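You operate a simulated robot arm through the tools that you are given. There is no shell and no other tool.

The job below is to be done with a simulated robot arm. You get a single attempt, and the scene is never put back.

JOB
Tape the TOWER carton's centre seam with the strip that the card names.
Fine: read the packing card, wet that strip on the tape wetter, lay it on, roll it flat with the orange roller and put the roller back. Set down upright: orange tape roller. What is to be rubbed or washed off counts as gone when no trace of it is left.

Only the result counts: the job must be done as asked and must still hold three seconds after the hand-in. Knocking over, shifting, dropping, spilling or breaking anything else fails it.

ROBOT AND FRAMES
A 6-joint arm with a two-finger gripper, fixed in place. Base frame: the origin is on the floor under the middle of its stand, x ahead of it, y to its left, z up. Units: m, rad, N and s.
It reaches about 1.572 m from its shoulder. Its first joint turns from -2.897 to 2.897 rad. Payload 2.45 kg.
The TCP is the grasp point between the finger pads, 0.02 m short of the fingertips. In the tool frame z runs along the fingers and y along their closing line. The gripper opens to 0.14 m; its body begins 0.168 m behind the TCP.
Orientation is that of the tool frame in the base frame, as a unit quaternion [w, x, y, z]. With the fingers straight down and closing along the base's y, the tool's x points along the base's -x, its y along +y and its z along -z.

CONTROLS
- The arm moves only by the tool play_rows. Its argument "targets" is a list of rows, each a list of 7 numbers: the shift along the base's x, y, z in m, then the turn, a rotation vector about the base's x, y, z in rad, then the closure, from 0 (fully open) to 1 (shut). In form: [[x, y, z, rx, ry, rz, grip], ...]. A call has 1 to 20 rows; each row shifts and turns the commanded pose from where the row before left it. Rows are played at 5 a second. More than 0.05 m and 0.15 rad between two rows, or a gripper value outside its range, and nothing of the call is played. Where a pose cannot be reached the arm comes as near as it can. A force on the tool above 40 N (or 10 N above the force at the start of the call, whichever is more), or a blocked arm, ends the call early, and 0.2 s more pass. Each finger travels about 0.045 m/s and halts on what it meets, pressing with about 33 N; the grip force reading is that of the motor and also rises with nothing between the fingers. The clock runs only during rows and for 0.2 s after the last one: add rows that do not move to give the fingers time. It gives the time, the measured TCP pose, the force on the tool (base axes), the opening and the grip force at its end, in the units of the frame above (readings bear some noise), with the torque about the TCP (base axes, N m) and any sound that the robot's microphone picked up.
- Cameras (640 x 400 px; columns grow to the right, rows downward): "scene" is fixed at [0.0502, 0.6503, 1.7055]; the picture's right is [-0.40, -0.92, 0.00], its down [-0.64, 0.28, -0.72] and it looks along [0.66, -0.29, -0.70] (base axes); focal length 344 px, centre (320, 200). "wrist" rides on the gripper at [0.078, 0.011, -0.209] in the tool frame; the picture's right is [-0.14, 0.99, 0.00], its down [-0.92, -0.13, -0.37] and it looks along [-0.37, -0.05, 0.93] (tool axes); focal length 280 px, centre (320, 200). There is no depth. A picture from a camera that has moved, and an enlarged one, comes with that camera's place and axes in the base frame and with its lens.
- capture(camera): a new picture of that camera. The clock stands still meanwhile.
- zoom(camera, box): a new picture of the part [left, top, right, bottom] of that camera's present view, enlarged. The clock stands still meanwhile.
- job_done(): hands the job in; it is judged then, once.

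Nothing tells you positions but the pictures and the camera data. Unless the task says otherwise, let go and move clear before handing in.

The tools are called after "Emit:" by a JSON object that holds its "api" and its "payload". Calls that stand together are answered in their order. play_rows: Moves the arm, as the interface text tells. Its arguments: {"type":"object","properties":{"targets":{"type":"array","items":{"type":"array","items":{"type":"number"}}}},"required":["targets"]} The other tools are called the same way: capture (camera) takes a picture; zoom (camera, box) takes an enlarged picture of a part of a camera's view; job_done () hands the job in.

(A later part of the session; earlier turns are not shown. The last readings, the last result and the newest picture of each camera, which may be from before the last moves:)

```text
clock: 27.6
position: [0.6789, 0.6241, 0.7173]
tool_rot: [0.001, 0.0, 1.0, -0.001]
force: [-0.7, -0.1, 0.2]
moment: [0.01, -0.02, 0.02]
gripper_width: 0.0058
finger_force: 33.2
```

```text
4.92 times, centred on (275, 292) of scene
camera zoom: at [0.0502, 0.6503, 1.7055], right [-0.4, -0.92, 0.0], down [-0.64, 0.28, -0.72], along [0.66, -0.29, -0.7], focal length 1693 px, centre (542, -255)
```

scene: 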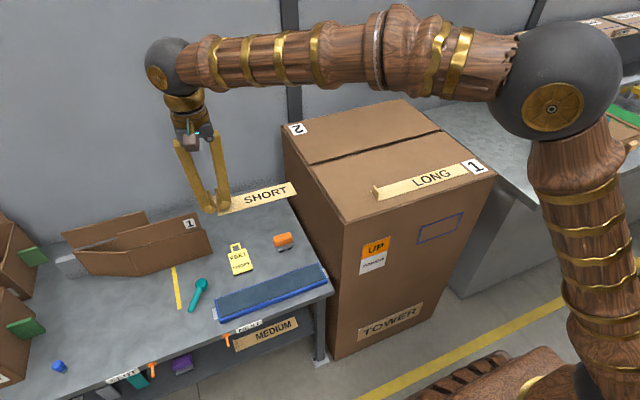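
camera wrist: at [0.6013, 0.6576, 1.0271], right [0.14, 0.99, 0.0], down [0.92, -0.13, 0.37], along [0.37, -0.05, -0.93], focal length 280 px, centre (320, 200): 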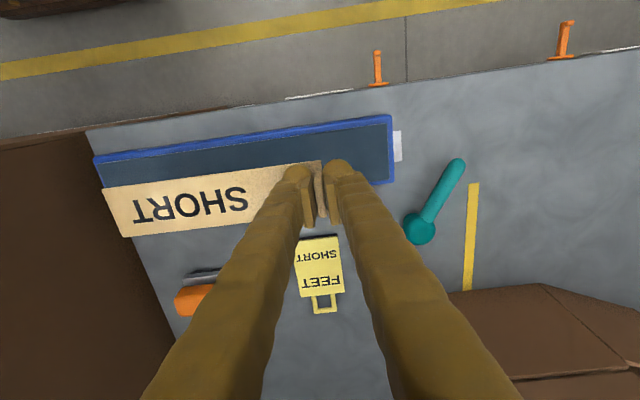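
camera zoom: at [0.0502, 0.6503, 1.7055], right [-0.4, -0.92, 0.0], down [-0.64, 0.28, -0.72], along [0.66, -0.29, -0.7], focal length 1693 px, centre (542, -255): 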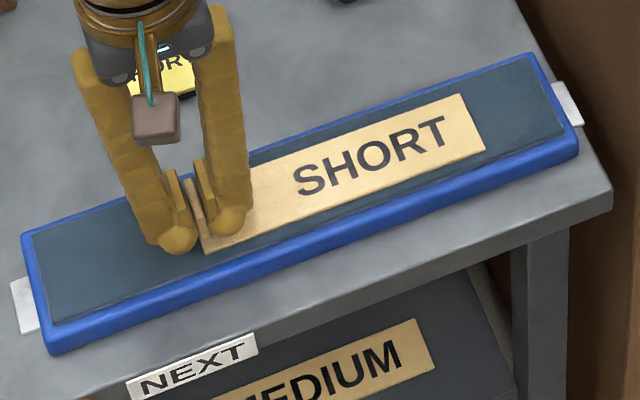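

Wetting is done and the wetter is still in place. I'm pressing lightly once more, then lifting clear and carrying the strip to the carton's seam.

Emit:
{"api": "play_rows", "payload": {"targets": [[0, 0, -0.0007, 0, 0, 0, 1], [0, 0, 0, 0, 0, 0, 1], [0, 0, 0, 0, 0, 0, 1], [0, 0, 0, 0, 0, 0, 1], [0, 0, 0.01, 0, 0, 0, 1], [0, 0, 0.03, 0, 0, 0, 1], [0, 0, 0.045, 0, 0, 0, 1], [0, 0, 0.045, 0, 0, 0, 1], [0, 0, 0.045, 0, 0, 0, 1], [0, 0, 0.045, 0, 0, 0, 1], [0, 0, 0.045, 0, 0, 0, 1], [0, 0, 0.045, 0, 0, 0, 1], [0, 0, 0.045, 0, 0, 0, 1], [0, 0, 0.045, 0, 0, 0, 1], [0, 0, 0.025, 0, 0, 0, 1], [0, 0, 0, 0, 0, 0, 1]]}}

```text
clock: 31.0
position: [0.679, 0.6225, 1.1423]
tool_rot: [0.0, 0.0, 1.0, -0.001]
force: [0.7, 0.6, -0.2]
moment: [0.02, -0.02, 0.0]
gripper_width: 0.0059
finger_force: 32.9
```

Clear of the bench at z 1.14. I'm moving across to above the seam.

Emit:
{"api": "play_rows", "payload": {"targets": [[0.017, -0.039, 0, 0, 0, 0, 1], [0.017, -0.039, 0, 0, 0, 0, 1], [0.017, -0.039, 0, 0, 0, 0, 1], [0.017, -0.039, 0, 0, 0, 0, 1], [0.017, -0.039, 0, 0, 0, 0, 1], [0.017, -0.039, 0, 0, 0, 0, 1], [0.017, -0.039, 0, 0, 0, 0, 1], [0.017, -0.039, 0, 0, 0, 0, 1], [0.017, -0.039, 0, 0, 0, 0, 1], [0.017, -0.039, 0, 0, 0, 0, 1], [0.017, -0.039, 0, 0, 0, 0, 1], [0.017, -0.039, 0, 0, 0, 0, 1], [0, 0, -0.03, 0, 0, 0, 1], [0, 0, -0.03, 0, 0, 0, 1], [0, 0, 0, 0, 0, 0, 1]]}}

Emit:
{"api": "capture", "payload": {"camera": "wrist"}}

Emit:
{"api": "zoom", "payload": {"camera": "scene", "box": [270, 90, 510, 240]}}

```text
clock: 34.2
position: [0.8826, 0.1553, 1.081]
tool_rot: [0.001, 0.0, 1.0, 0.0]
force: [0.0, 0.0, 0.0]
moment: [0.02, -0.01, 0.02]
gripper_width: 0.0061
finger_force: 32.8
```

```text
taken
camera wrist: at [0.803, 0.1674, 1.2919], right [0.14, 0.99, 0.0], down [0.92, -0.13, 0.37], along [0.37, -0.05, -0.93], focal length 280 px, centre (320, 200)
```

wrist: 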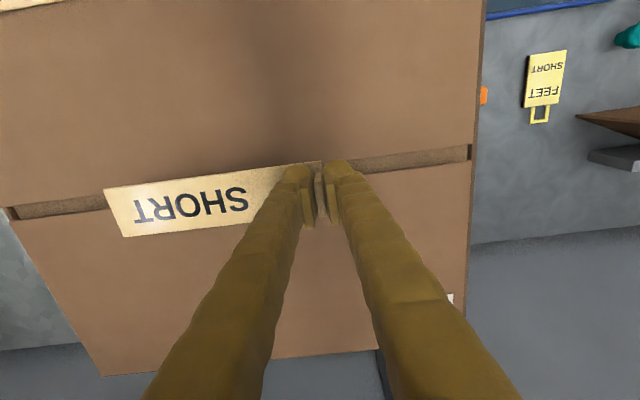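

```text
2.67 times, centred on (390, 165) of scene
camera zoom: at [0.0502, 0.6503, 1.7055], right [-0.4, -0.92, 0.0], down [-0.64, 0.28, -0.72], along [0.66, -0.29, -0.7], focal length 917 px, centre (133, 293)
```

zoom: 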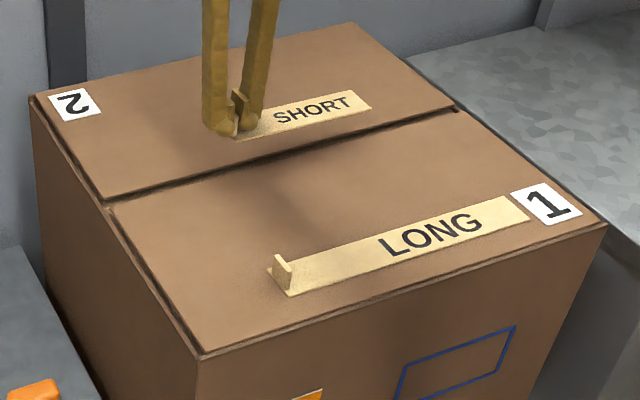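

The seam is at x≈0.888 with its middle at y≈0.057. The strip's centre is now about (0.883, 0.061), so I'll correct by +5 mm in x and -4 mm in y, then hover just above the surface.

Emit:
{"api": "play_rows", "payload": {"targets": [[0.005, -0.004, -0.015, 0, 0, 0, 1], [0, 0, -0.02, 0, 0, 0, 1], [0, 0, -0.015, 0, 0, 0, 1], [0, 0, 0, 0, 0, 0, 1], [0, 0, 0, 0, 0, 0, 1]]}}

Emit:
{"api": "capture", "payload": {"camera": "wrist"}}

Emit:
{"api": "zoom", "payload": {"camera": "scene", "box": [300, 100, 460, 200]}}

```text
clock: 35.4
position: [0.8859, 0.1523, 1.0303]
tool_rot: [0.0, 0.0, 1.0, 0.0]
force: [0.1, -0.4, -0.6]
moment: [-0.03, -0.01, 0.02]
gripper_width: 0.0058
finger_force: 32.9
```

```text
taken
camera wrist: at [0.8075, 0.1635, 1.2415], right [0.14, 0.99, 0.0], down [0.92, -0.13, 0.37], along [0.36, -0.05, -0.93], focal length 280 px, centre (320, 200)
```

wrist: 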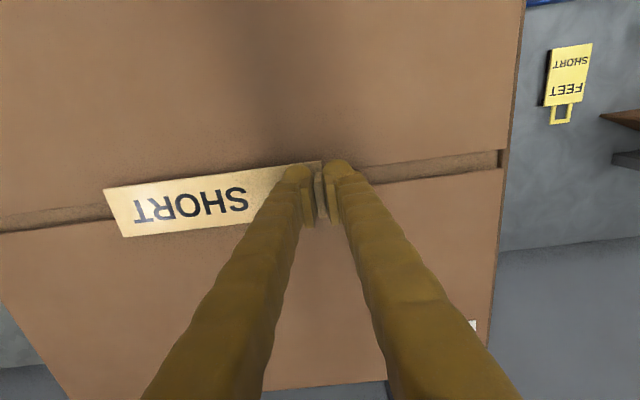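

```text
4.00 times, centred on (380, 150) of scene
camera zoom: at [0.0502, 0.6503, 1.7055], right [-0.4, -0.92, 0.0], down [-0.64, 0.28, -0.72], along [0.66, -0.29, -0.7], focal length 1376 px, centre (80, 400)
```

zoom: 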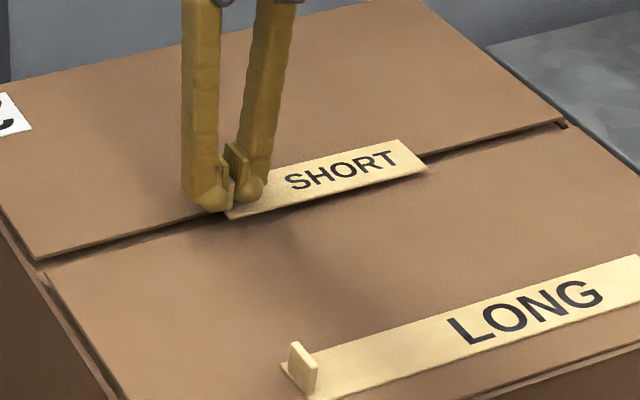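

The strip's axis is parallel to the seam and about 3 mm short of it in x. I'm correcting that and laying the strip down gently.

Emit:
{"api": "play_rows", "payload": {"targets": [[0.003, -0.001, -0.003, 0, 0, 0, 1], [0, 0, -0.003, 0, 0, 0, 1], [0, 0, -0.002, 0, 0, 0, 1], [0, 0, -0.001, 0, 0, 0, 1], [0, 0, 0, 0, 0, 0, 1]]}}

Emit:
{"api": "capture", "payload": {"camera": "wrist"}}

Emit:
{"api": "zoom", "payload": {"camera": "scene", "box": [300, 100, 460, 200]}}

```text
clock: 36.6
position: [0.8904, 0.151, 1.0221]
tool_rot: [0.0, 0.0, 1.0, 0.0]
force: [0.4, 0.0, -0.4]
moment: [0.01, -0.01, 0.0]
gripper_width: 0.0058
finger_force: 32.9
```

```text
taken
camera wrist: at [0.8114, 0.1623, 1.2325], right [0.14, 0.99, 0.0], down [0.92, -0.13, 0.37], along [0.37, -0.05, -0.93], focal length 280 px, centre (320, 200)
```

wrist: 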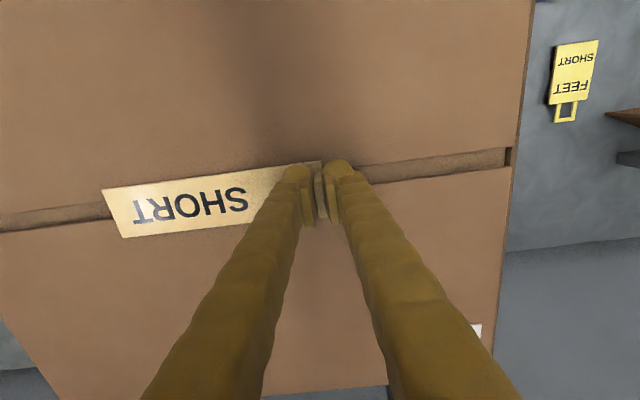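

```text
4.00 times, centred on (380, 150) of scene
camera zoom: at [0.0502, 0.6503, 1.7055], right [-0.4, -0.92, 0.0], down [-0.64, 0.28, -0.72], along [0.66, -0.29, -0.7], focal length 1376 px, centre (80, 400)
```

zoom: 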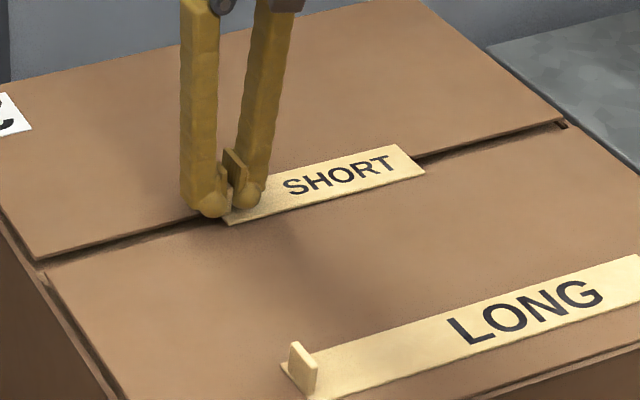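

Emit:
{"api": "zoom", "payload": {"camera": "wrist", "box": [60, 150, 220, 250]}}

Emit:
{"api": "zoom", "payload": {"camera": "wrist", "box": [280, 130, 440, 230]}}

```text
4.00 times, centred on (140, 200) of wrist
camera zoom: at [0.8114, 0.1623, 1.2325], right [0.14, 0.99, 0.0], down [0.92, -0.13, 0.37], along [0.37, -0.05, -0.93], focal length 1122 px, centre (1040, 200)
```

zoom: 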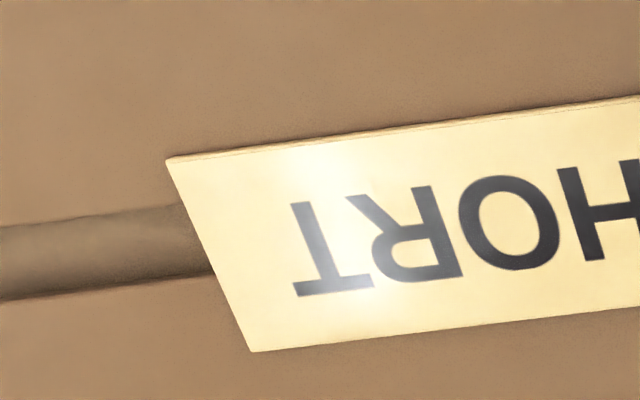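

```text
4.00 times, centred on (360, 180) of wrist
camera zoom: at [0.8114, 0.1623, 1.2325], right [0.14, 0.99, 0.0], down [0.92, -0.13, 0.37], along [0.37, -0.05, -0.93], focal length 1122 px, centre (160, 280)
```

zoom: 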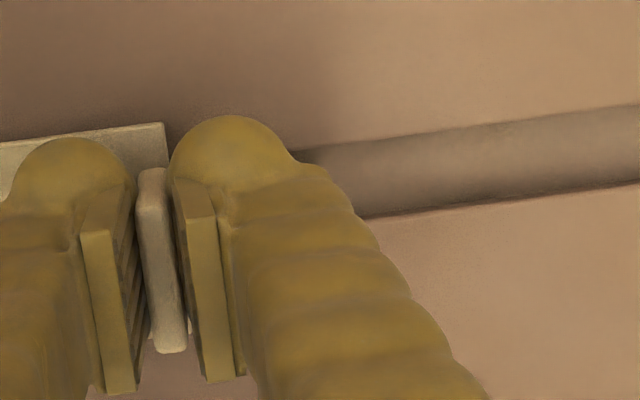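

The seam shows as a recessed gap about 18 mm wide, centred at x≈0.888. The strip centre is about 5 mm too far in +x, so I'll lift a little, shift back 5 mm and recheck.

Emit:
{"api": "play_rows", "payload": {"targets": [[0, 0, 0.003, 0, 0, 0, 1], [-0.005, 0, 0, 0, 0, 0, 1], [0, 0, -0.003, 0, 0, 0, 1], [0, 0, 0, 0, 0, 0, 1], [0, 0, 0, 0, 0, 0, 1]]}}

Emit:
{"api": "zoom", "payload": {"camera": "wrist", "box": [60, 150, 220, 250]}}

Emit:
{"api": "zoom", "payload": {"camera": "wrist", "box": [280, 130, 440, 230]}}

Emit:
{"api": "zoom", "payload": {"camera": "scene", "box": [340, 120, 420, 170]}}

```text
clock: 37.8
position: [0.8853, 0.1501, 1.0227]
tool_rot: [0.0, 0.0, 1.0, 0.0]
force: [-0.4, 0.1, -0.3]
moment: [0.03, -0.02, -0.02]
gripper_width: 0.0062
finger_force: 32.9
```

```text
4.00 times, centred on (140, 200) of wrist
camera zoom: at [0.8065, 0.1621, 1.2331], right [0.14, 0.99, 0.0], down [0.92, -0.13, 0.37], along [0.37, -0.05, -0.93], focal length 1122 px, centre (1040, 200)
```

zoom: 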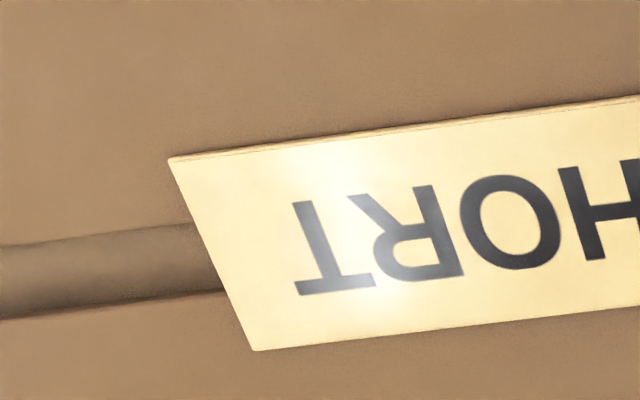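

```text
4.00 times, centred on (360, 180) of wrist
camera zoom: at [0.8065, 0.1621, 1.2331], right [0.14, 0.99, 0.0], down [0.92, -0.13, 0.37], along [0.37, -0.05, -0.93], focal length 1122 px, centre (160, 280)
```

zoom: 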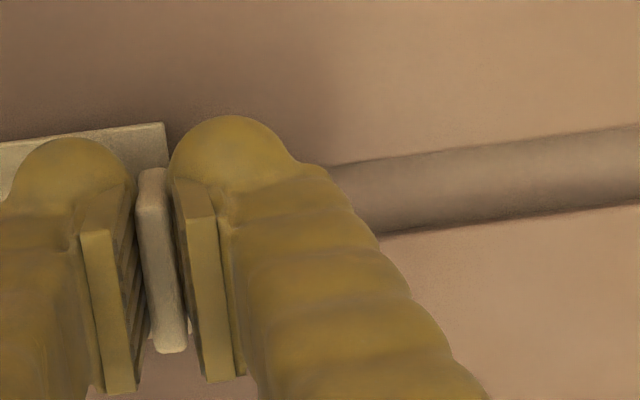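

```text
8.00 times, centred on (380, 145) of scene
camera zoom: at [0.0502, 0.6503, 1.7055], right [-0.4, -0.92, 0.0], down [-0.64, 0.28, -0.72], along [0.66, -0.29, -0.7], focal length 2752 px, centre (-160, 640)
```

zoom: 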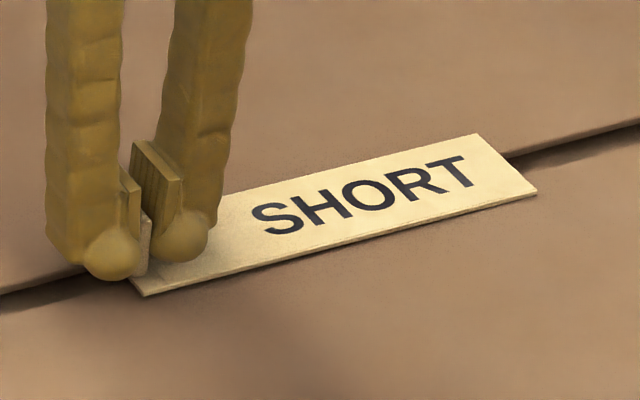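

The strip is now centred over the seam. I'm pressing it down gently.

Emit:
{"api": "play_rows", "payload": {"targets": [[0, 0, -0.001, 0, 0, 0, 1], [0, 0, -0.001, 0, 0, 0, 1], [0, 0, 0, 0, 0, 0, 1]]}}

```text
clock: 38.6
position: [0.8861, 0.1506, 1.0204]
tool_rot: [0.0, 0.0, 1.0, -0.001]
force: [-0.3, 0.4, -0.4]
moment: [-0.02, -0.03, 0.0]
gripper_width: 0.006
finger_force: 33.4
```

Emit:
{"api": "play_rows", "payload": {"targets": [[0, 0, -0.001, 0, 0, 0, 1], [0, 0, 0, 0, 0, 0, 1]]}}

```text
clock: 39.2
position: [0.886, 0.1511, 1.0196]
tool_rot: [0.0, 0.001, 1.0, 0.0]
force: [-0.1, -0.1, -1.0]
moment: [-0.02, 0.01, 0.01]
gripper_width: 0.0057
finger_force: 32.9
```

Still no contact, so I'm continuing in millimetre steps.

Emit:
{"api": "play_rows", "payload": {"targets": [[0, 0, -0.001, 0, 0, 0, 1], [0, 0, 0, 0, 0, 0, 1]]}}

Emit:
{"api": "zoom", "payload": {"camera": "scene", "box": [340, 120, 420, 170]}}

```text
clock: 39.8
position: [0.8866, 0.1513, 1.0194]
tool_rot: [0.001, 0.0, 1.0, 0.0]
force: [-4.9, -0.3, 11.3]
moment: [-0.02, 0.14, -0.03]
gripper_width: 0.0059
finger_force: 32.7
```

```text
8.00 times, centred on (380, 145) of scene
camera zoom: at [0.0502, 0.6503, 1.7055], right [-0.4, -0.92, 0.0], down [-0.64, 0.28, -0.72], along [0.66, -0.29, -0.7], focal length 2752 px, centre (-160, 640)
```

zoom: 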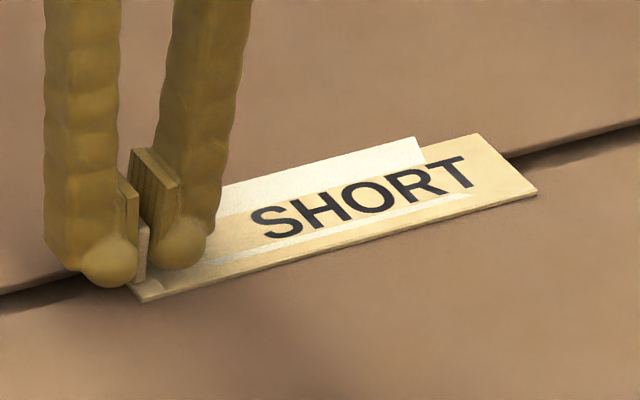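

The strip is down, and pale patches have appeared on it, likely showing it has begun to stick. I'm letting go of the tab and inspecting.

Emit:
{"api": "play_rows", "payload": {"targets": [[0, 0, 0.0005, 0, 0, 0, 1], [0, 0, 0.0005, 0, 0, 0, 0.85], [0, 0, 0, 0, 0, 0, 0.8], [0, 0, 0, 0, 0, 0, 0.75], [0, 0, 0, 0, 0, 0, 0.75], [0, 0, 0, 0, 0, 0, 0.75]]}}

Emit:
{"api": "zoom", "payload": {"camera": "scene", "box": [340, 120, 420, 170]}}

Emit:
{"api": "capture", "payload": {"camera": "wrist"}}

```text
clock: 41.2
position: [0.8864, 0.1497, 1.0186]
tool_rot: [0.0, 0.0, 1.0, 0.0]
force: [-0.2, -0.3, -0.7]
moment: [0.0, 0.01, 0.0]
gripper_width: 0.0352
finger_force: 0.1
```

```text
8.00 times, centred on (380, 145) of scene
camera zoom: at [0.0502, 0.6503, 1.7055], right [-0.4, -0.92, 0.0], down [-0.64, 0.28, -0.72], along [0.66, -0.29, -0.7], focal length 2752 px, centre (-160, 640)
```

zoom: 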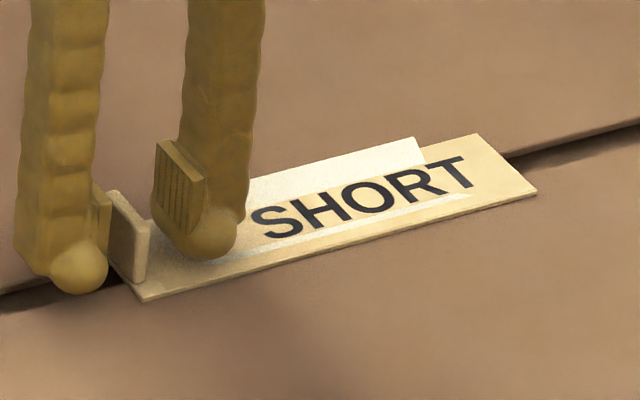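

```text
taken
camera wrist: at [0.8071, 0.1625, 1.23], right [0.14, 0.99, 0.0], down [0.92, -0.13, 0.37], along [0.37, -0.05, -0.93], focal length 280 px, centre (320, 200)
```

wrist: 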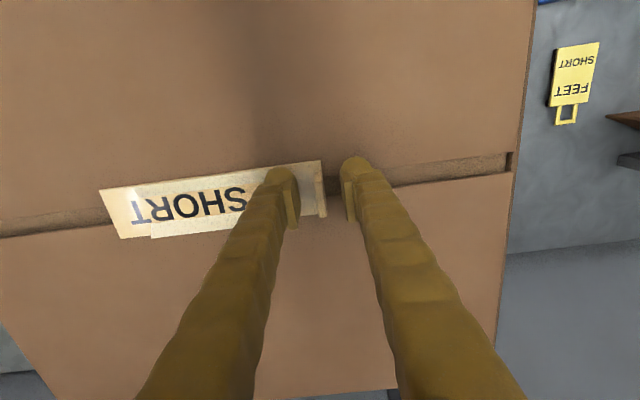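

A pale film or crease layer now shows on the strip. This is most likely what has to be rolled out. I'll raise the gripper clear and look closely.

Emit:
{"api": "play_rows", "payload": {"targets": [[0, 0, 0.02, 0, 0, 0, 0.75], [0, 0, 0.04, 0, 0, 0, 0.6], [0, 0, 0.04, 0, 0, 0, 0.5], [0, 0, 0, 0, 0, 0, 0.5]]}}

Emit:
{"api": "zoom", "payload": {"camera": "wrist", "box": [80, 110, 400, 310]}}

Emit:
{"api": "zoom", "payload": {"camera": "scene", "box": [340, 120, 420, 170]}}

```text
clock: 42.2
position: [0.8854, 0.1519, 1.1188]
tool_rot: [-0.001, 0.0, 1.0, 0.0]
force: [0.9, -0.4, -0.2]
moment: [0.02, -0.03, 0.0]
gripper_width: 0.07
finger_force: 0.1
```

```text
2.00 times, centred on (240, 210) of wrist
camera zoom: at [0.8066, 0.1628, 1.3297], right [0.14, 0.99, 0.0], down [0.92, -0.13, 0.37], along [0.37, -0.05, -0.93], focal length 561 px, centre (480, 180)
```

zoom: 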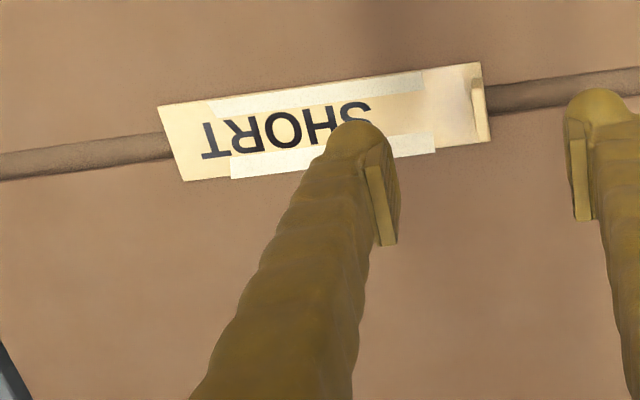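

```text
8.00 times, centred on (380, 145) of scene
camera zoom: at [0.0502, 0.6503, 1.7055], right [-0.4, -0.92, 0.0], down [-0.64, 0.28, -0.72], along [0.66, -0.29, -0.7], focal length 2752 px, centre (-160, 640)
```

zoom: 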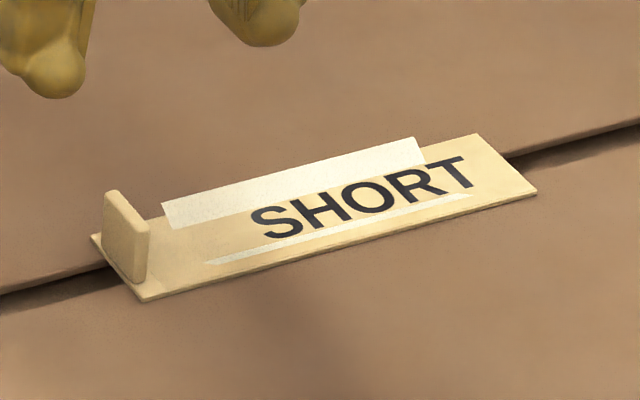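

The strip is laid, with two raised pale edge bands along its long sides that need rolling. Next is the orange roller. I'll rise, turn the tool -90° so the fingers close along x, and hover above it.

Emit:
{"api": "play_rows", "payload": {"targets": [[0, 0, 0.04, 0, 0, 0, 0.4], [0, 0, 0.04, 0, 0, 0, 0.3], [-0.003, 0.0265, 0, 0, 0, -0.1428, 0.3], [-0.003, 0.0265, 0, 0, 0, -0.1428, 0.3], [-0.003, 0.0265, 0, 0, 0, -0.1428, 0.3], [-0.003, 0.0265, 0, 0, 0, -0.1428, 0.3], [-0.003, 0.0265, 0, 0, 0, -0.1428, 0.3], [-0.003, 0.0265, 0, 0, 0, -0.1428, 0.3], [-0.003, 0.0265, 0, 0, 0, -0.1428, 0.3], [-0.003, 0.0265, 0, 0, 0, -0.1428, 0.3], [-0.003, 0.0265, 0, 0, 0, -0.1428, 0.3], [-0.003, 0.0265, 0, 0, 0, -0.1428, 0.3], [-0.003, 0.0265, 0, 0, 0, -0.1428, 0.3], [0, 0, 0, 0, 0, 0, 0.3], [0, 0, 0, 0, 0, 0, 0.3]]}}

Emit:
{"api": "capture", "payload": {"camera": "wrist"}}

Emit:
{"api": "capture", "payload": {"camera": "scene"}}

```text
clock: 45.4
position: [0.8531, 0.4434, 1.1994]
tool_rot: [0.0, 0.707, 0.708, 0.001]
force: [-0.1, 0.0, 0.0]
moment: [-0.02, 0.02, 0.0]
gripper_width: 0.098
finger_force: 0.1
```

```text
taken
camera wrist: at [0.8628, 0.5222, 1.4098], right [0.99, -0.14, 0.0], down [-0.13, -0.92, 0.37], along [-0.05, -0.37, -0.93], focal length 280 px, centre (320, 200)
```

wrist: 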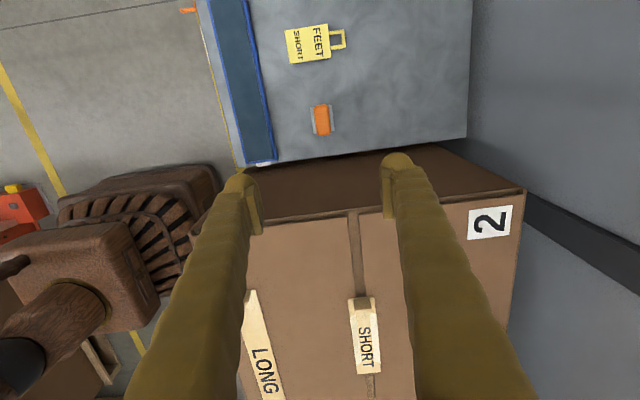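

```text
taken
```

scene: 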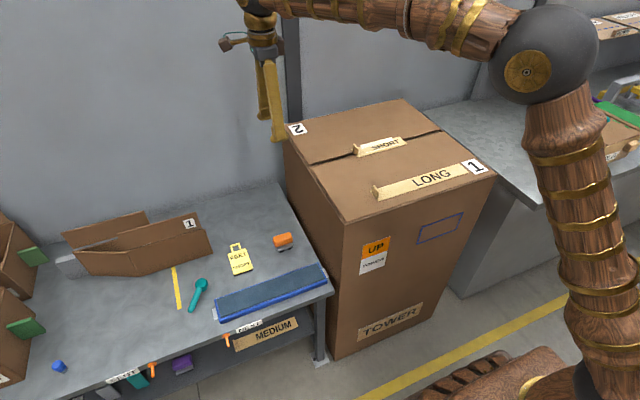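

Emit:
{"api": "zoom", "payload": {"camera": "wrist", "box": [272, 85, 372, 148]}}

Emit:
{"api": "zoom", "payload": {"camera": "wrist", "box": [330, 280, 410, 400]}}

```text
6.35 times, centred on (322, 116) of wrist
camera zoom: at [0.8628, 0.5222, 1.4098], right [0.99, -0.14, 0.0], down [-0.13, -0.92, 0.37], along [-0.05, -0.37, -0.93], focal length 1780 px, centre (307, 730)
```

zoom: 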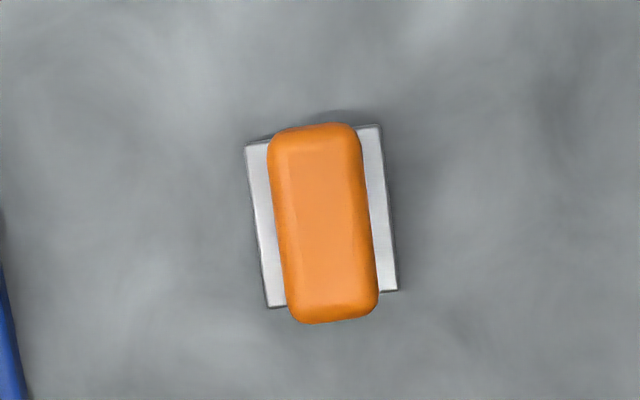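

```text
3.33 times, centred on (370, 340) of wrist
camera zoom: at [0.8628, 0.5222, 1.4098], right [0.99, -0.14, 0.0], down [-0.13, -0.92, 0.37], along [-0.05, -0.37, -0.93], focal length 935 px, centre (153, -267)
```

zoom: 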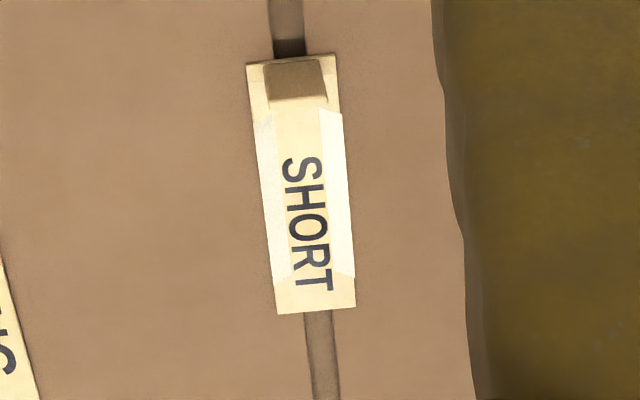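

The strip is nicely centred on the seam. The roller's handle top is at about (0.858, 0.448, 0.712) and it's aligned with y, its plate a bit wider in x than the handle. I'm descending above it.

Emit:
{"api": "play_rows", "payload": {"targets": [[0.002, 0.002, -0.03, 0, 0, 0, 0.3], [0.002, 0.002, -0.045, 0, 0, 0, 0.3], [0, 0, -0.045, 0, 0, 0, 0.35], [0, 0, -0.045, 0, 0, 0, 0.4], [0, 0, -0.045, 0, 0, 0, 0.4], [0, 0, -0.045, 0, 0, 0, 0.4], [0, 0, -0.045, 0, 0, 0, 0.4], [0, 0, -0.045, 0, 0, 0, 0.4], [0, 0, -0.045, 0, 0, 0, 0.4], [0, 0, -0.01, 0, 0, 0, 0.4], [0, 0, 0, 0, 0, 0, 0.4], [0, 0, 0, 0, 0, 0, 0.4]]}}

Emit:
{"api": "capture", "payload": {"camera": "wrist"}}

Emit:
{"api": "zoom", "payload": {"camera": "scene", "box": [240, 200, 330, 260]}}

```text
clock: 48.0
position: [0.855, 0.4449, 0.7987]
tool_rot: [0.0, 0.707, 0.707, 0.0]
force: [-0.2, -0.2, 0.3]
moment: [0.0, -0.01, 0.02]
gripper_width: 0.0839
finger_force: 0.0
```

```text
taken
camera wrist: at [0.8656, 0.5238, 1.0094], right [0.99, -0.14, 0.0], down [-0.13, -0.92, 0.37], along [-0.05, -0.37, -0.93], focal length 280 px, centre (320, 200)
```

wrist: 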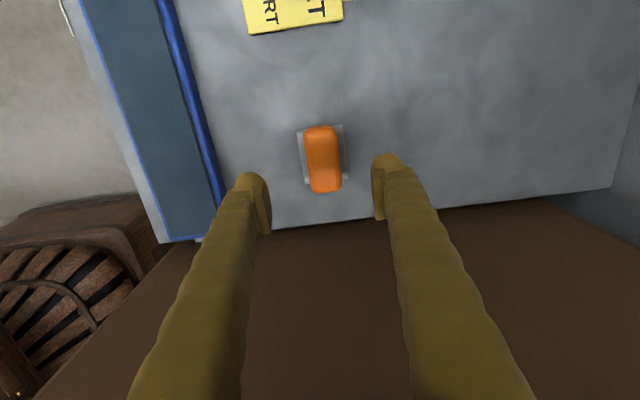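

```text
6.67 times, centred on (285, 230) of scene
camera zoom: at [0.0502, 0.6503, 1.7055], right [-0.4, -0.92, 0.0], down [-0.64, 0.28, -0.72], along [0.66, -0.29, -0.7], focal length 2293 px, centre (553, 0)
```

zoom: 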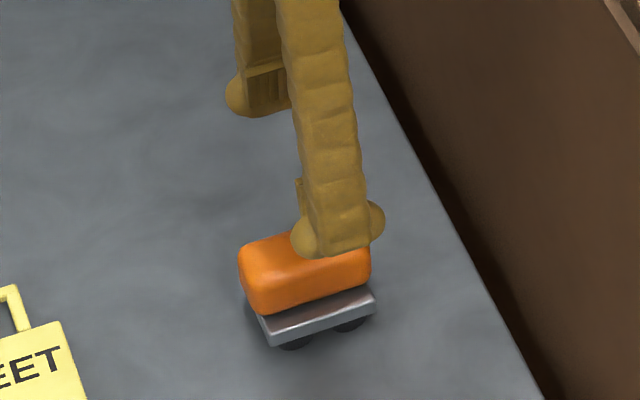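

Emit:
{"api": "zoom", "payload": {"camera": "wrist", "box": [240, 105, 400, 205]}}

```text
4.00 times, centred on (320, 155) of wrist
camera zoom: at [0.8656, 0.5238, 1.0094], right [0.99, -0.14, 0.0], down [-0.13, -0.92, 0.37], along [-0.05, -0.37, -0.93], focal length 1122 px, centre (320, 380)
```

zoom: 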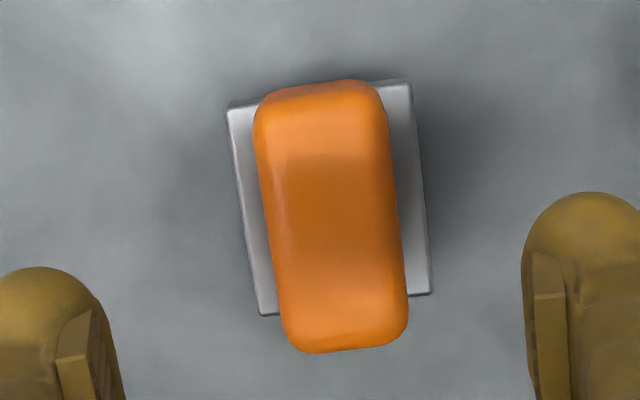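

The roller's centre is at about (0.8587, 0.450), with its plate top near z 0.697 and handle top near 0.727. I'm correcting by about 4 mm in x and y and lowering so the fingertips stay just above the plate.

Emit:
{"api": "play_rows", "payload": {"targets": [[0.004, 0.0045, -0.02, 0, 0, 0, 0.4], [0, 0, -0.02, 0, 0, 0, 0.4], [0, 0, -0.015, 0, 0, 0, 0.4], [0, 0, -0.01, 0, 0, 0, 0.4], [0, 0, -0.005, 0, 0, 0, 0.4], [0, 0, 0, 0, 0, 0, 0.4]]}}

Emit:
{"api": "zoom", "payload": {"camera": "scene", "box": [255, 215, 315, 255]}}

Emit:
{"api": "zoom", "payload": {"camera": "wrist", "box": [220, 105, 420, 230]}}

```text
clock: 49.4
position: [0.8608, 0.4508, 0.7287]
tool_rot: [-0.001, 0.706, 0.708, 0.0]
force: [0.6, 1.1, 0.1]
moment: [0.01, 0.03, -0.03]
gripper_width: 0.0838
finger_force: 0.2
```

```text
10.00 times, centred on (285, 235) of scene
camera zoom: at [0.0502, 0.6503, 1.7055], right [-0.4, -0.92, 0.0], down [-0.64, 0.28, -0.72], along [0.66, -0.29, -0.7], focal length 3439 px, centre (670, -150)
```

zoom: 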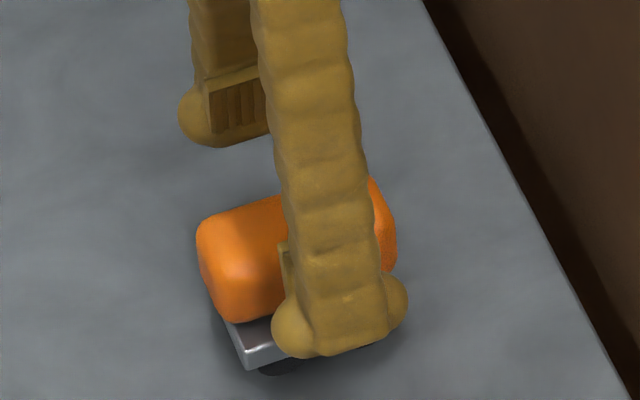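

```text
3.20 times, centred on (320, 168) of wrist
camera zoom: at [0.8703, 0.5297, 0.9402], right [0.99, -0.14, 0.0], down [-0.13, -0.92, 0.37], along [-0.05, -0.37, -0.93], focal length 897 px, centre (320, 304)
```

zoom: 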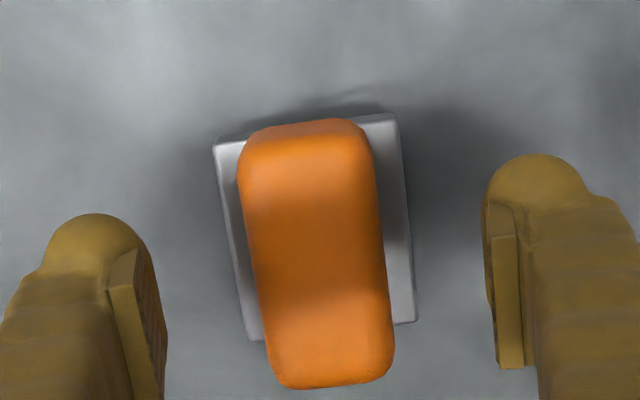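

The handle's centre is about 5 mm toward +y from the TCP. I'm adjusting, lowering 7 mm and closing on the handle.

Emit:
{"api": "play_rows", "payload": {"targets": [[0, 0.005, -0.003, 0, 0, 0, 0.4], [0, 0, -0.004, 0, 0, 0, 0.4], [0, 0, 0, 0, 0, 0, 0.5], [0, 0, 0, 0, 0, 0, 0.6], [0, 0, 0, 0, 0, 0, 0.7], [0, 0, 0, 0, 0, 0, 0.8], [0, 0, 0, 0, 0, 0, 0.9], [0, 0, 0, 0, 0, 0, 1.0], [0, 0, 0, 0, 0, 0, 1.0]]}}

Emit:
{"api": "zoom", "payload": {"camera": "scene", "box": [255, 215, 315, 255]}}

Emit:
{"api": "zoom", "payload": {"camera": "wrist", "box": [220, 105, 420, 230]}}

```text
clock: 51.4
position: [0.8618, 0.4559, 0.7233]
tool_rot: [0.0, 0.707, 0.708, -0.001]
force: [-2.5, -0.1, 2.9]
moment: [0.0, 0.06, -0.03]
gripper_width: 0.0348
finger_force: 32.7
```

```text
10.00 times, centred on (285, 235) of scene
camera zoom: at [0.0502, 0.6503, 1.7055], right [-0.4, -0.92, 0.0], down [-0.64, 0.28, -0.72], along [0.66, -0.29, -0.7], focal length 3439 px, centre (670, -150)
```

zoom: 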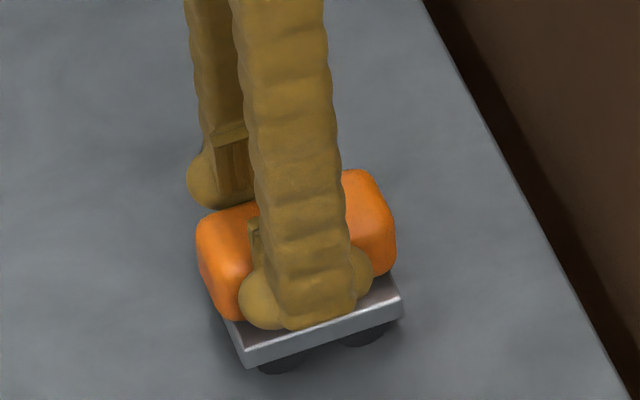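

```text
3.20 times, centred on (320, 168) of wrist
camera zoom: at [0.8707, 0.5347, 0.9332], right [0.99, -0.14, 0.0], down [-0.13, -0.92, 0.37], along [-0.05, -0.37, -0.93], focal length 897 px, centre (320, 304)
```

zoom: 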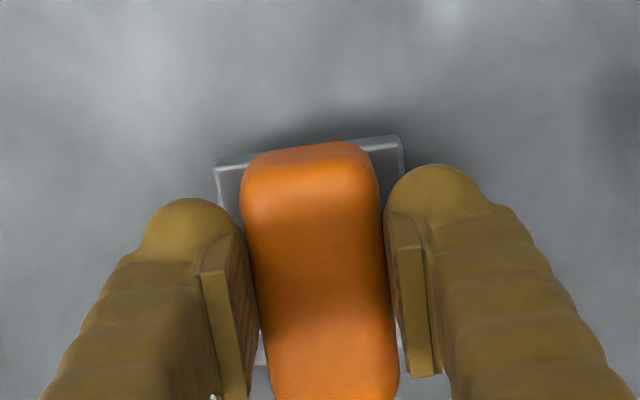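

The handle is gripped, 35 mm wide. I'll note this pose as the roller's home and lift straight up.

Emit:
{"api": "play_rows", "payload": {"targets": [[0, 0, 0.01, 0, 0, 0, 1], [0, 0, 0.03, 0, 0, 0, 1], [0, 0, 0.045, 0, 0, 0, 1], [0, 0, 0.045, 0, 0, 0, 1], [0, 0, 0.045, 0, 0, 0, 1], [0, 0, 0.045, 0, 0, 0, 1], [0, 0, 0.045, 0, 0, 0, 1], [0, 0, 0.045, 0, 0, 0, 1], [0, 0, 0.045, 0, 0, 0, 1], [0, 0, 0.045, 0, 0, 0, 1], [0, 0, 0.03, 0, 0, 0, 1], [0, 0, 0, 0, 0, 0, 1]]}}

Emit:
{"api": "capture", "payload": {"camera": "scene"}}

Emit:
{"api": "capture", "payload": {"camera": "wrist"}}

```text
clock: 54.0
position: [0.8626, 0.4559, 1.1527]
tool_rot: [0.0, 0.707, 0.708, 0.0]
force: [1.6, -0.1, -2.3]
moment: [0.03, -0.02, 0.01]
gripper_width: 0.0349
finger_force: 33.5
```

```text
taken
```

scene: 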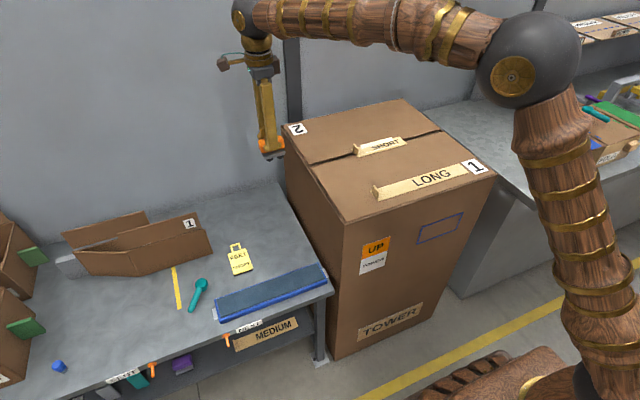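

```text
taken
camera wrist: at [0.8713, 0.5343, 1.363], right [0.99, -0.14, 0.0], down [-0.13, -0.92, 0.37], along [-0.05, -0.37, -0.93], focal length 280 px, centre (320, 200)
```

wrist: 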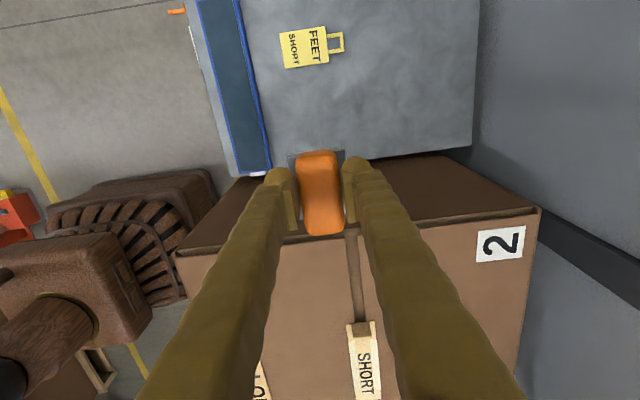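

The roller is lifted, weighs about 2 N, and hangs level. I'm moving it over the strip.

Emit:
{"api": "play_rows", "payload": {"targets": [[0.0027, -0.0406, 0, 0, 0, 0, 1], [0.0027, -0.0406, 0, 0, 0, 0, 1], [0.0027, -0.0406, 0, 0, 0, 0, 1], [0.0027, -0.0406, 0, 0, 0, 0, 1], [0.0027, -0.0406, 0, 0, 0, 0, 1], [0.0027, -0.0406, 0, 0, 0, 0, 1], [0.0027, -0.0406, 0, 0, 0, 0, 1], [0.0027, -0.0406, 0, 0, 0, 0, 1], [0.0027, -0.0406, 0, 0, 0, 0, 1], [0.0027, -0.0406, 0, 0, 0, 0, 1], [0, 0, -0.02, 0, 0, 0, 1], [0, 0, 0, 0, 0, 0, 1]]}}

Emit:
{"api": "capture", "payload": {"camera": "wrist"}}

Emit:
{"api": "zoom", "payload": {"camera": "scene", "box": [300, 80, 460, 180]}}

```text
clock: 56.6
position: [0.8885, 0.0493, 1.1326]
tool_rot: [0.0, 0.707, 0.707, 0.0]
force: [0.4, 0.4, -2.5]
moment: [0.02, -0.01, -0.01]
gripper_width: 0.0349
finger_force: 33.4
```

```text
taken
camera wrist: at [0.8977, 0.1276, 1.3427], right [0.99, -0.14, 0.0], down [-0.13, -0.92, 0.37], along [-0.05, -0.37, -0.93], focal length 280 px, centre (320, 200)
```

wrist: 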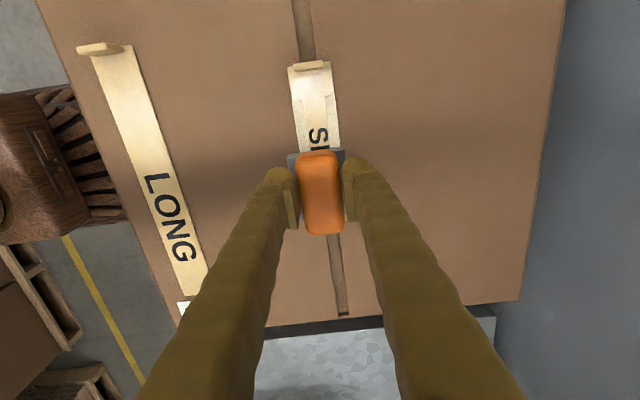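

```text
4.00 times, centred on (380, 130) of scene
camera zoom: at [0.0502, 0.6503, 1.7055], right [-0.4, -0.92, 0.0], down [-0.64, 0.28, -0.72], along [0.66, -0.29, -0.7], focal length 1376 px, centre (80, 480)
```

zoom: 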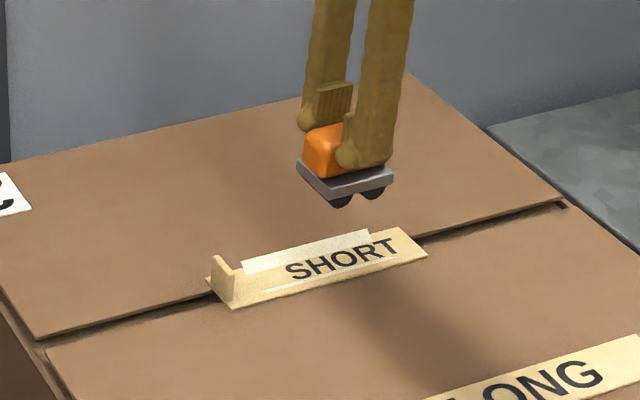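

Emit:
{"api": "zoom", "payload": {"camera": "wrist", "box": [240, 50, 400, 150]}}

Emit:
{"api": "zoom", "payload": {"camera": "scene", "box": [345, 125, 415, 169]}}

```text
4.00 times, centred on (320, 100) of wrist
camera zoom: at [0.8977, 0.1276, 1.3427], right [0.99, -0.14, 0.0], down [-0.13, -0.92, 0.37], along [-0.05, -0.37, -0.93], focal length 1122 px, centre (320, 600)
```

zoom: 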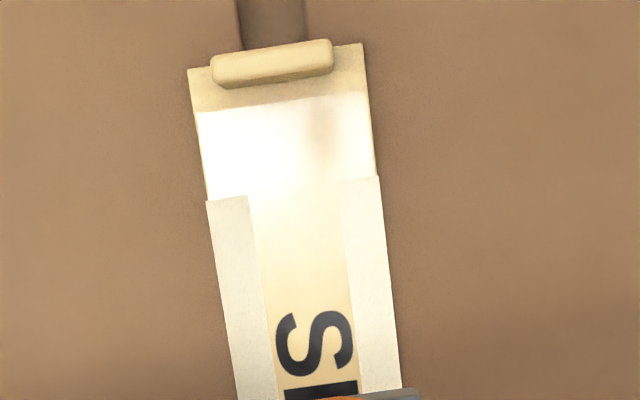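

```text
9.09 times, centred on (380, 147) of scene
camera zoom: at [0.0502, 0.6503, 1.7055], right [-0.4, -0.92, 0.0], down [-0.64, 0.28, -0.72], along [0.66, -0.29, -0.7], focal length 3127 px, centre (-226, 682)
```

zoom: 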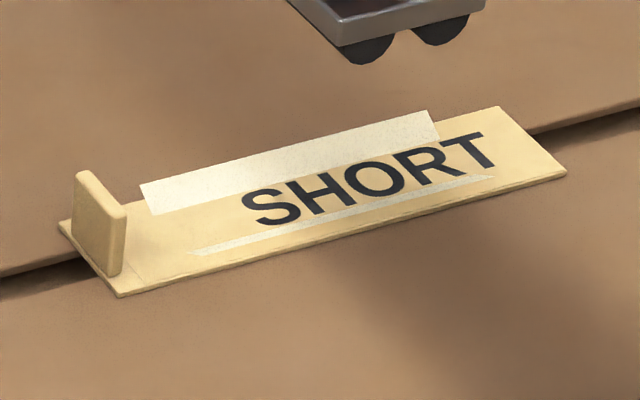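

The strip's centre is at x≈0.8886, and the raised bands run from y≈-0.015 to 0.118. I'm aligning the roller by +2 mm in x and lowering toward the strip.

Emit:
{"api": "play_rows", "payload": {"targets": [[0.002, 0, -0.025, 0, 0, 0, 1], [0, 0, -0.025, 0, 0, 0, 1], [0, 0, -0.01, 0, 0, 0, 1], [0, 0, -0.005, 0, 0, 0, 1], [0, 0, -0.005, 0, 0, 0, 1], [0, 0, 0, 0, 0, 0, 1]]}}

Emit:
{"api": "zoom", "payload": {"camera": "scene", "box": [340, 115, 436, 175]}}

```text
clock: 58.0
position: [0.8892, 0.0487, 1.061]
tool_rot: [0.0, 0.707, 0.707, -0.001]
force: [-0.4, 0.2, -2.3]
moment: [0.03, 0.01, 0.01]
gripper_width: 0.035
finger_force: 33.0
```

```text
6.67 times, centred on (388, 145) of scene
camera zoom: at [0.0502, 0.6503, 1.7055], right [-0.4, -0.92, 0.0], down [-0.64, 0.28, -0.72], along [0.66, -0.29, -0.7], focal length 2293 px, centre (-133, 567)
```

zoom: 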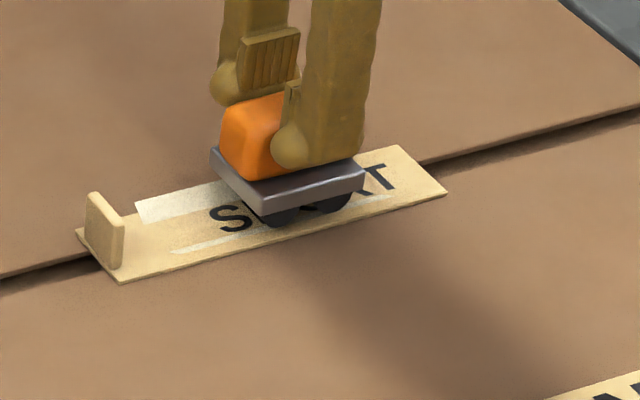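

Emit:
{"api": "play_rows", "payload": {"targets": [[0, 0, -0.003, 0, 0, 0, 1], [0, 0, -0.002, 0, 0, 0, 1], [0, 0, 0, 0, 0, 0, 1]]}}

```text
clock: 58.8
position: [0.8887, 0.0498, 1.0578]
tool_rot: [0.0, 0.707, 0.707, 0.0]
force: [1.0, 0.2, -1.1]
moment: [0.03, -0.02, 0.02]
gripper_width: 0.0347
finger_force: 33.3
```

Emit:
{"api": "play_rows", "payload": {"targets": [[0, 0, -0.0015, 0, 0, 0, 1], [0, 0, 0, 0, 0, 0, 1]]}}

```text
clock: 59.4
position: [0.8901, 0.0505, 1.0548]
tool_rot: [-0.001, 0.707, 0.707, 0.0]
force: [-0.4, -0.5, 3.5]
moment: [-0.01, -0.13, -0.01]
gripper_width: 0.0351
finger_force: 32.4
```

The roller is touching. I'm adding a bit of pressure and rolling slowly toward the tab end.

Emit:
{"api": "play_rows", "payload": {"targets": [[0, 0, -0.0007, 0, 0, 0, 1], [0, 0.008, 0, 0, 0, 0, 1], [0, 0.01, 0, 0, 0, 0, 1], [0, 0.01, 0, 0, 0, 0, 1], [0, 0.01, 0, 0, 0, 0, 1], [0, 0.01, 0, 0, 0, 0, 1], [0, 0.007, 0, 0, 0, 0, 1], [0, 0, 0, 0, 0, 0, 1]]}}

Emit:
{"api": "zoom", "payload": {"camera": "scene", "box": [340, 115, 436, 175]}}

Emit:
{"api": "capture", "payload": {"camera": "wrist"}}

```text
clock: 61.2
position: [0.889, 0.1055, 1.0551]
tool_rot: [0.0, 0.707, 0.707, 0.0]
force: [0.4, -10.8, 24.1]
moment: [-0.49, -0.21, 0.01]
gripper_width: 0.0349
finger_force: 33.3
```

```text
6.67 times, centred on (388, 145) of scene
camera zoom: at [0.0502, 0.6503, 1.7055], right [-0.4, -0.92, 0.0], down [-0.64, 0.28, -0.72], along [0.66, -0.29, -0.7], focal length 2293 px, centre (-133, 567)
```

zoom: 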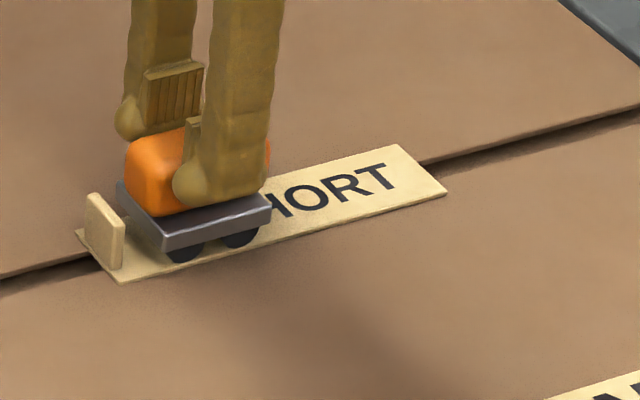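

```text
taken
camera wrist: at [0.8991, 0.184, 1.2657], right [0.99, -0.14, 0.0], down [-0.13, -0.92, 0.37], along [-0.05, -0.36, -0.93], focal length 280 px, centre (320, 200)
```

wrist: 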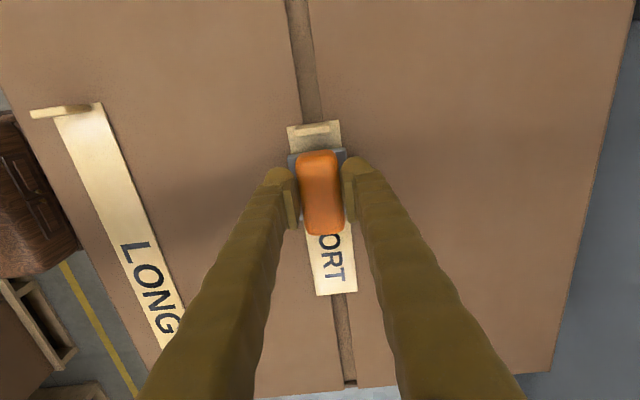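

The pale bands have flattened where the roller passed. The pressure is 24 N, so I'll ease it slightly and roll back along the whole strip to its far end.

Emit:
{"api": "play_rows", "payload": {"targets": [[0, 0, 0.001, 0, 0, 0, 1], [0, -0.008, 0, 0, 0, 0, 1], [0, -0.01, 0, 0, 0, 0, 1], [0, -0.01, 0, 0, 0, 0, 1], [0, -0.01, 0, 0, 0, 0, 1], [0, -0.01, 0, 0, 0, 0, 1], [0, -0.01, 0, 0, 0, 0, 1], [0, -0.01, 0, 0, 0, 0, 1], [0, -0.01, 0, 0, 0, 0, 1], [0, -0.01, 0, 0, 0, 0, 1], [0, -0.01, 0, 0, 0, 0, 1], [0, -0.01, 0, 0, 0, 0, 1], [0, -0.01, 0, 0, 0, 0, 1], [0, -0.01, 0, 0, 0, 0, 1], [0, 0, 0, 0, 0, 0, 1]]}}

Emit:
{"api": "zoom", "payload": {"camera": "scene", "box": [340, 115, 436, 175]}}

Emit:
{"api": "capture", "payload": {"camera": "wrist"}}

```text
clock: 64.4
position: [0.8919, -0.0232, 1.057]
tool_rot: [0.0, 0.707, 0.708, 0.0]
force: [-0.2, -0.6, -1.4]
moment: [0.02, -0.04, 0.01]
gripper_width: 0.0349
finger_force: 33.1
```

```text
6.67 times, centred on (388, 145) of scene
camera zoom: at [0.0502, 0.6503, 1.7055], right [-0.4, -0.92, 0.0], down [-0.64, 0.28, -0.72], along [0.66, -0.29, -0.7], focal length 2293 px, centre (-133, 567)
```

zoom: 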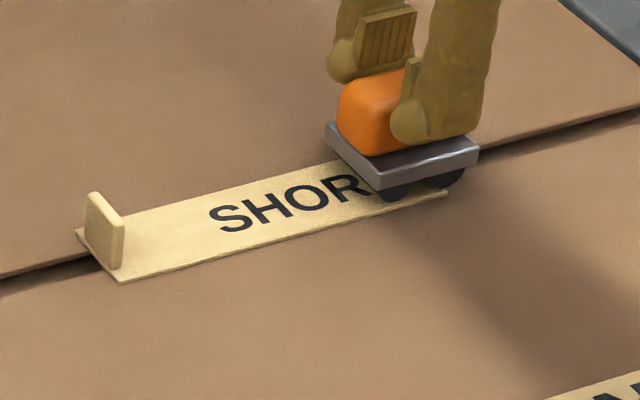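

```text
taken
camera wrist: at [0.901, 0.0556, 1.2668], right [0.99, -0.14, 0.0], down [-0.13, -0.92, 0.37], along [-0.05, -0.37, -0.93], focal length 280 px, centre (320, 200)
```

wrist: 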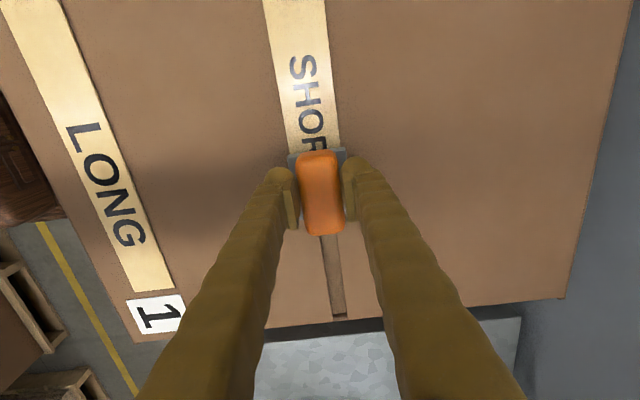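

The bands are gone and the strip hasn't moved. I'll make one more light pass over the full length to be thorough, starting with a slight press at the far end.

Emit:
{"api": "play_rows", "payload": {"targets": [[0, 0, -0.001, 0, 0, 0, 1], [0, 0, -0.0005, 0, 0, 0, 1], [0, 0, 0, 0, 0, 0, 1]]}}

```text
clock: 65.2
position: [0.8911, -0.0227, 1.0547]
tool_rot: [0.0, 0.706, 0.708, 0.0]
force: [0.2, -0.1, 6.6]
moment: [0.05, 0.0, 0.0]
gripper_width: 0.0349
finger_force: 33.1
```

Emit:
{"api": "play_rows", "payload": {"targets": [[0, 0.008, -0.0002, 0, 0, 0, 1], [0, 0.01, 0, 0, 0, 0, 1], [0, 0.01, 0, 0, 0, 0, 1], [0, 0.01, 0, 0, 0, 0, 1], [0, 0.01, 0, 0, 0, 0, 1], [0, 0.01, 0, 0, 0, 0, 1], [0, 0.01, 0, 0, 0, 0, 1], [0, 0.01, 0, 0, 0, 0, 1], [0, 0.01, 0, 0, 0, 0, 1], [0, 0.01, 0, 0, 0, 0, 1], [0, 0.01, 0, 0, 0, 0, 1], [0, 0.01, 0, 0, 0, 0, 1], [0, 0.006, 0, 0, 0, 0, 1], [0, 0, 0, 0, 0, 0, 1]]}}

Emit:
{"api": "zoom", "payload": {"camera": "scene", "box": [340, 115, 436, 175]}}

```text
clock: 68.2
position: [0.8907, 0.1014, 1.0559]
tool_rot: [0.0, 0.707, 0.707, 0.001]
force: [-0.9, -3.4, 13.4]
moment: [0.06, -0.02, 0.0]
gripper_width: 0.035
finger_force: 32.5
```

```text
6.67 times, centred on (388, 145) of scene
camera zoom: at [0.0502, 0.6503, 1.7055], right [-0.4, -0.92, 0.0], down [-0.64, 0.28, -0.72], along [0.66, -0.29, -0.7], focal length 2293 px, centre (-133, 567)
```

zoom: 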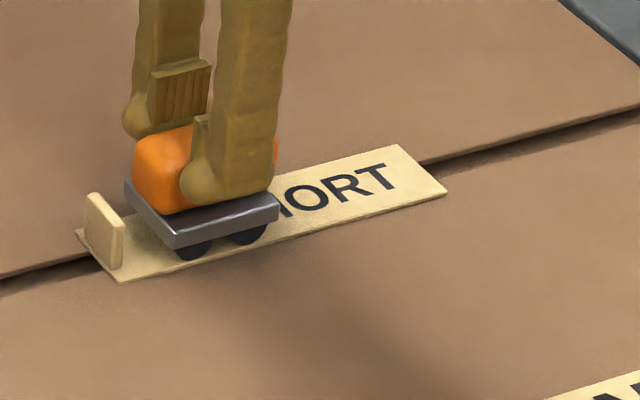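

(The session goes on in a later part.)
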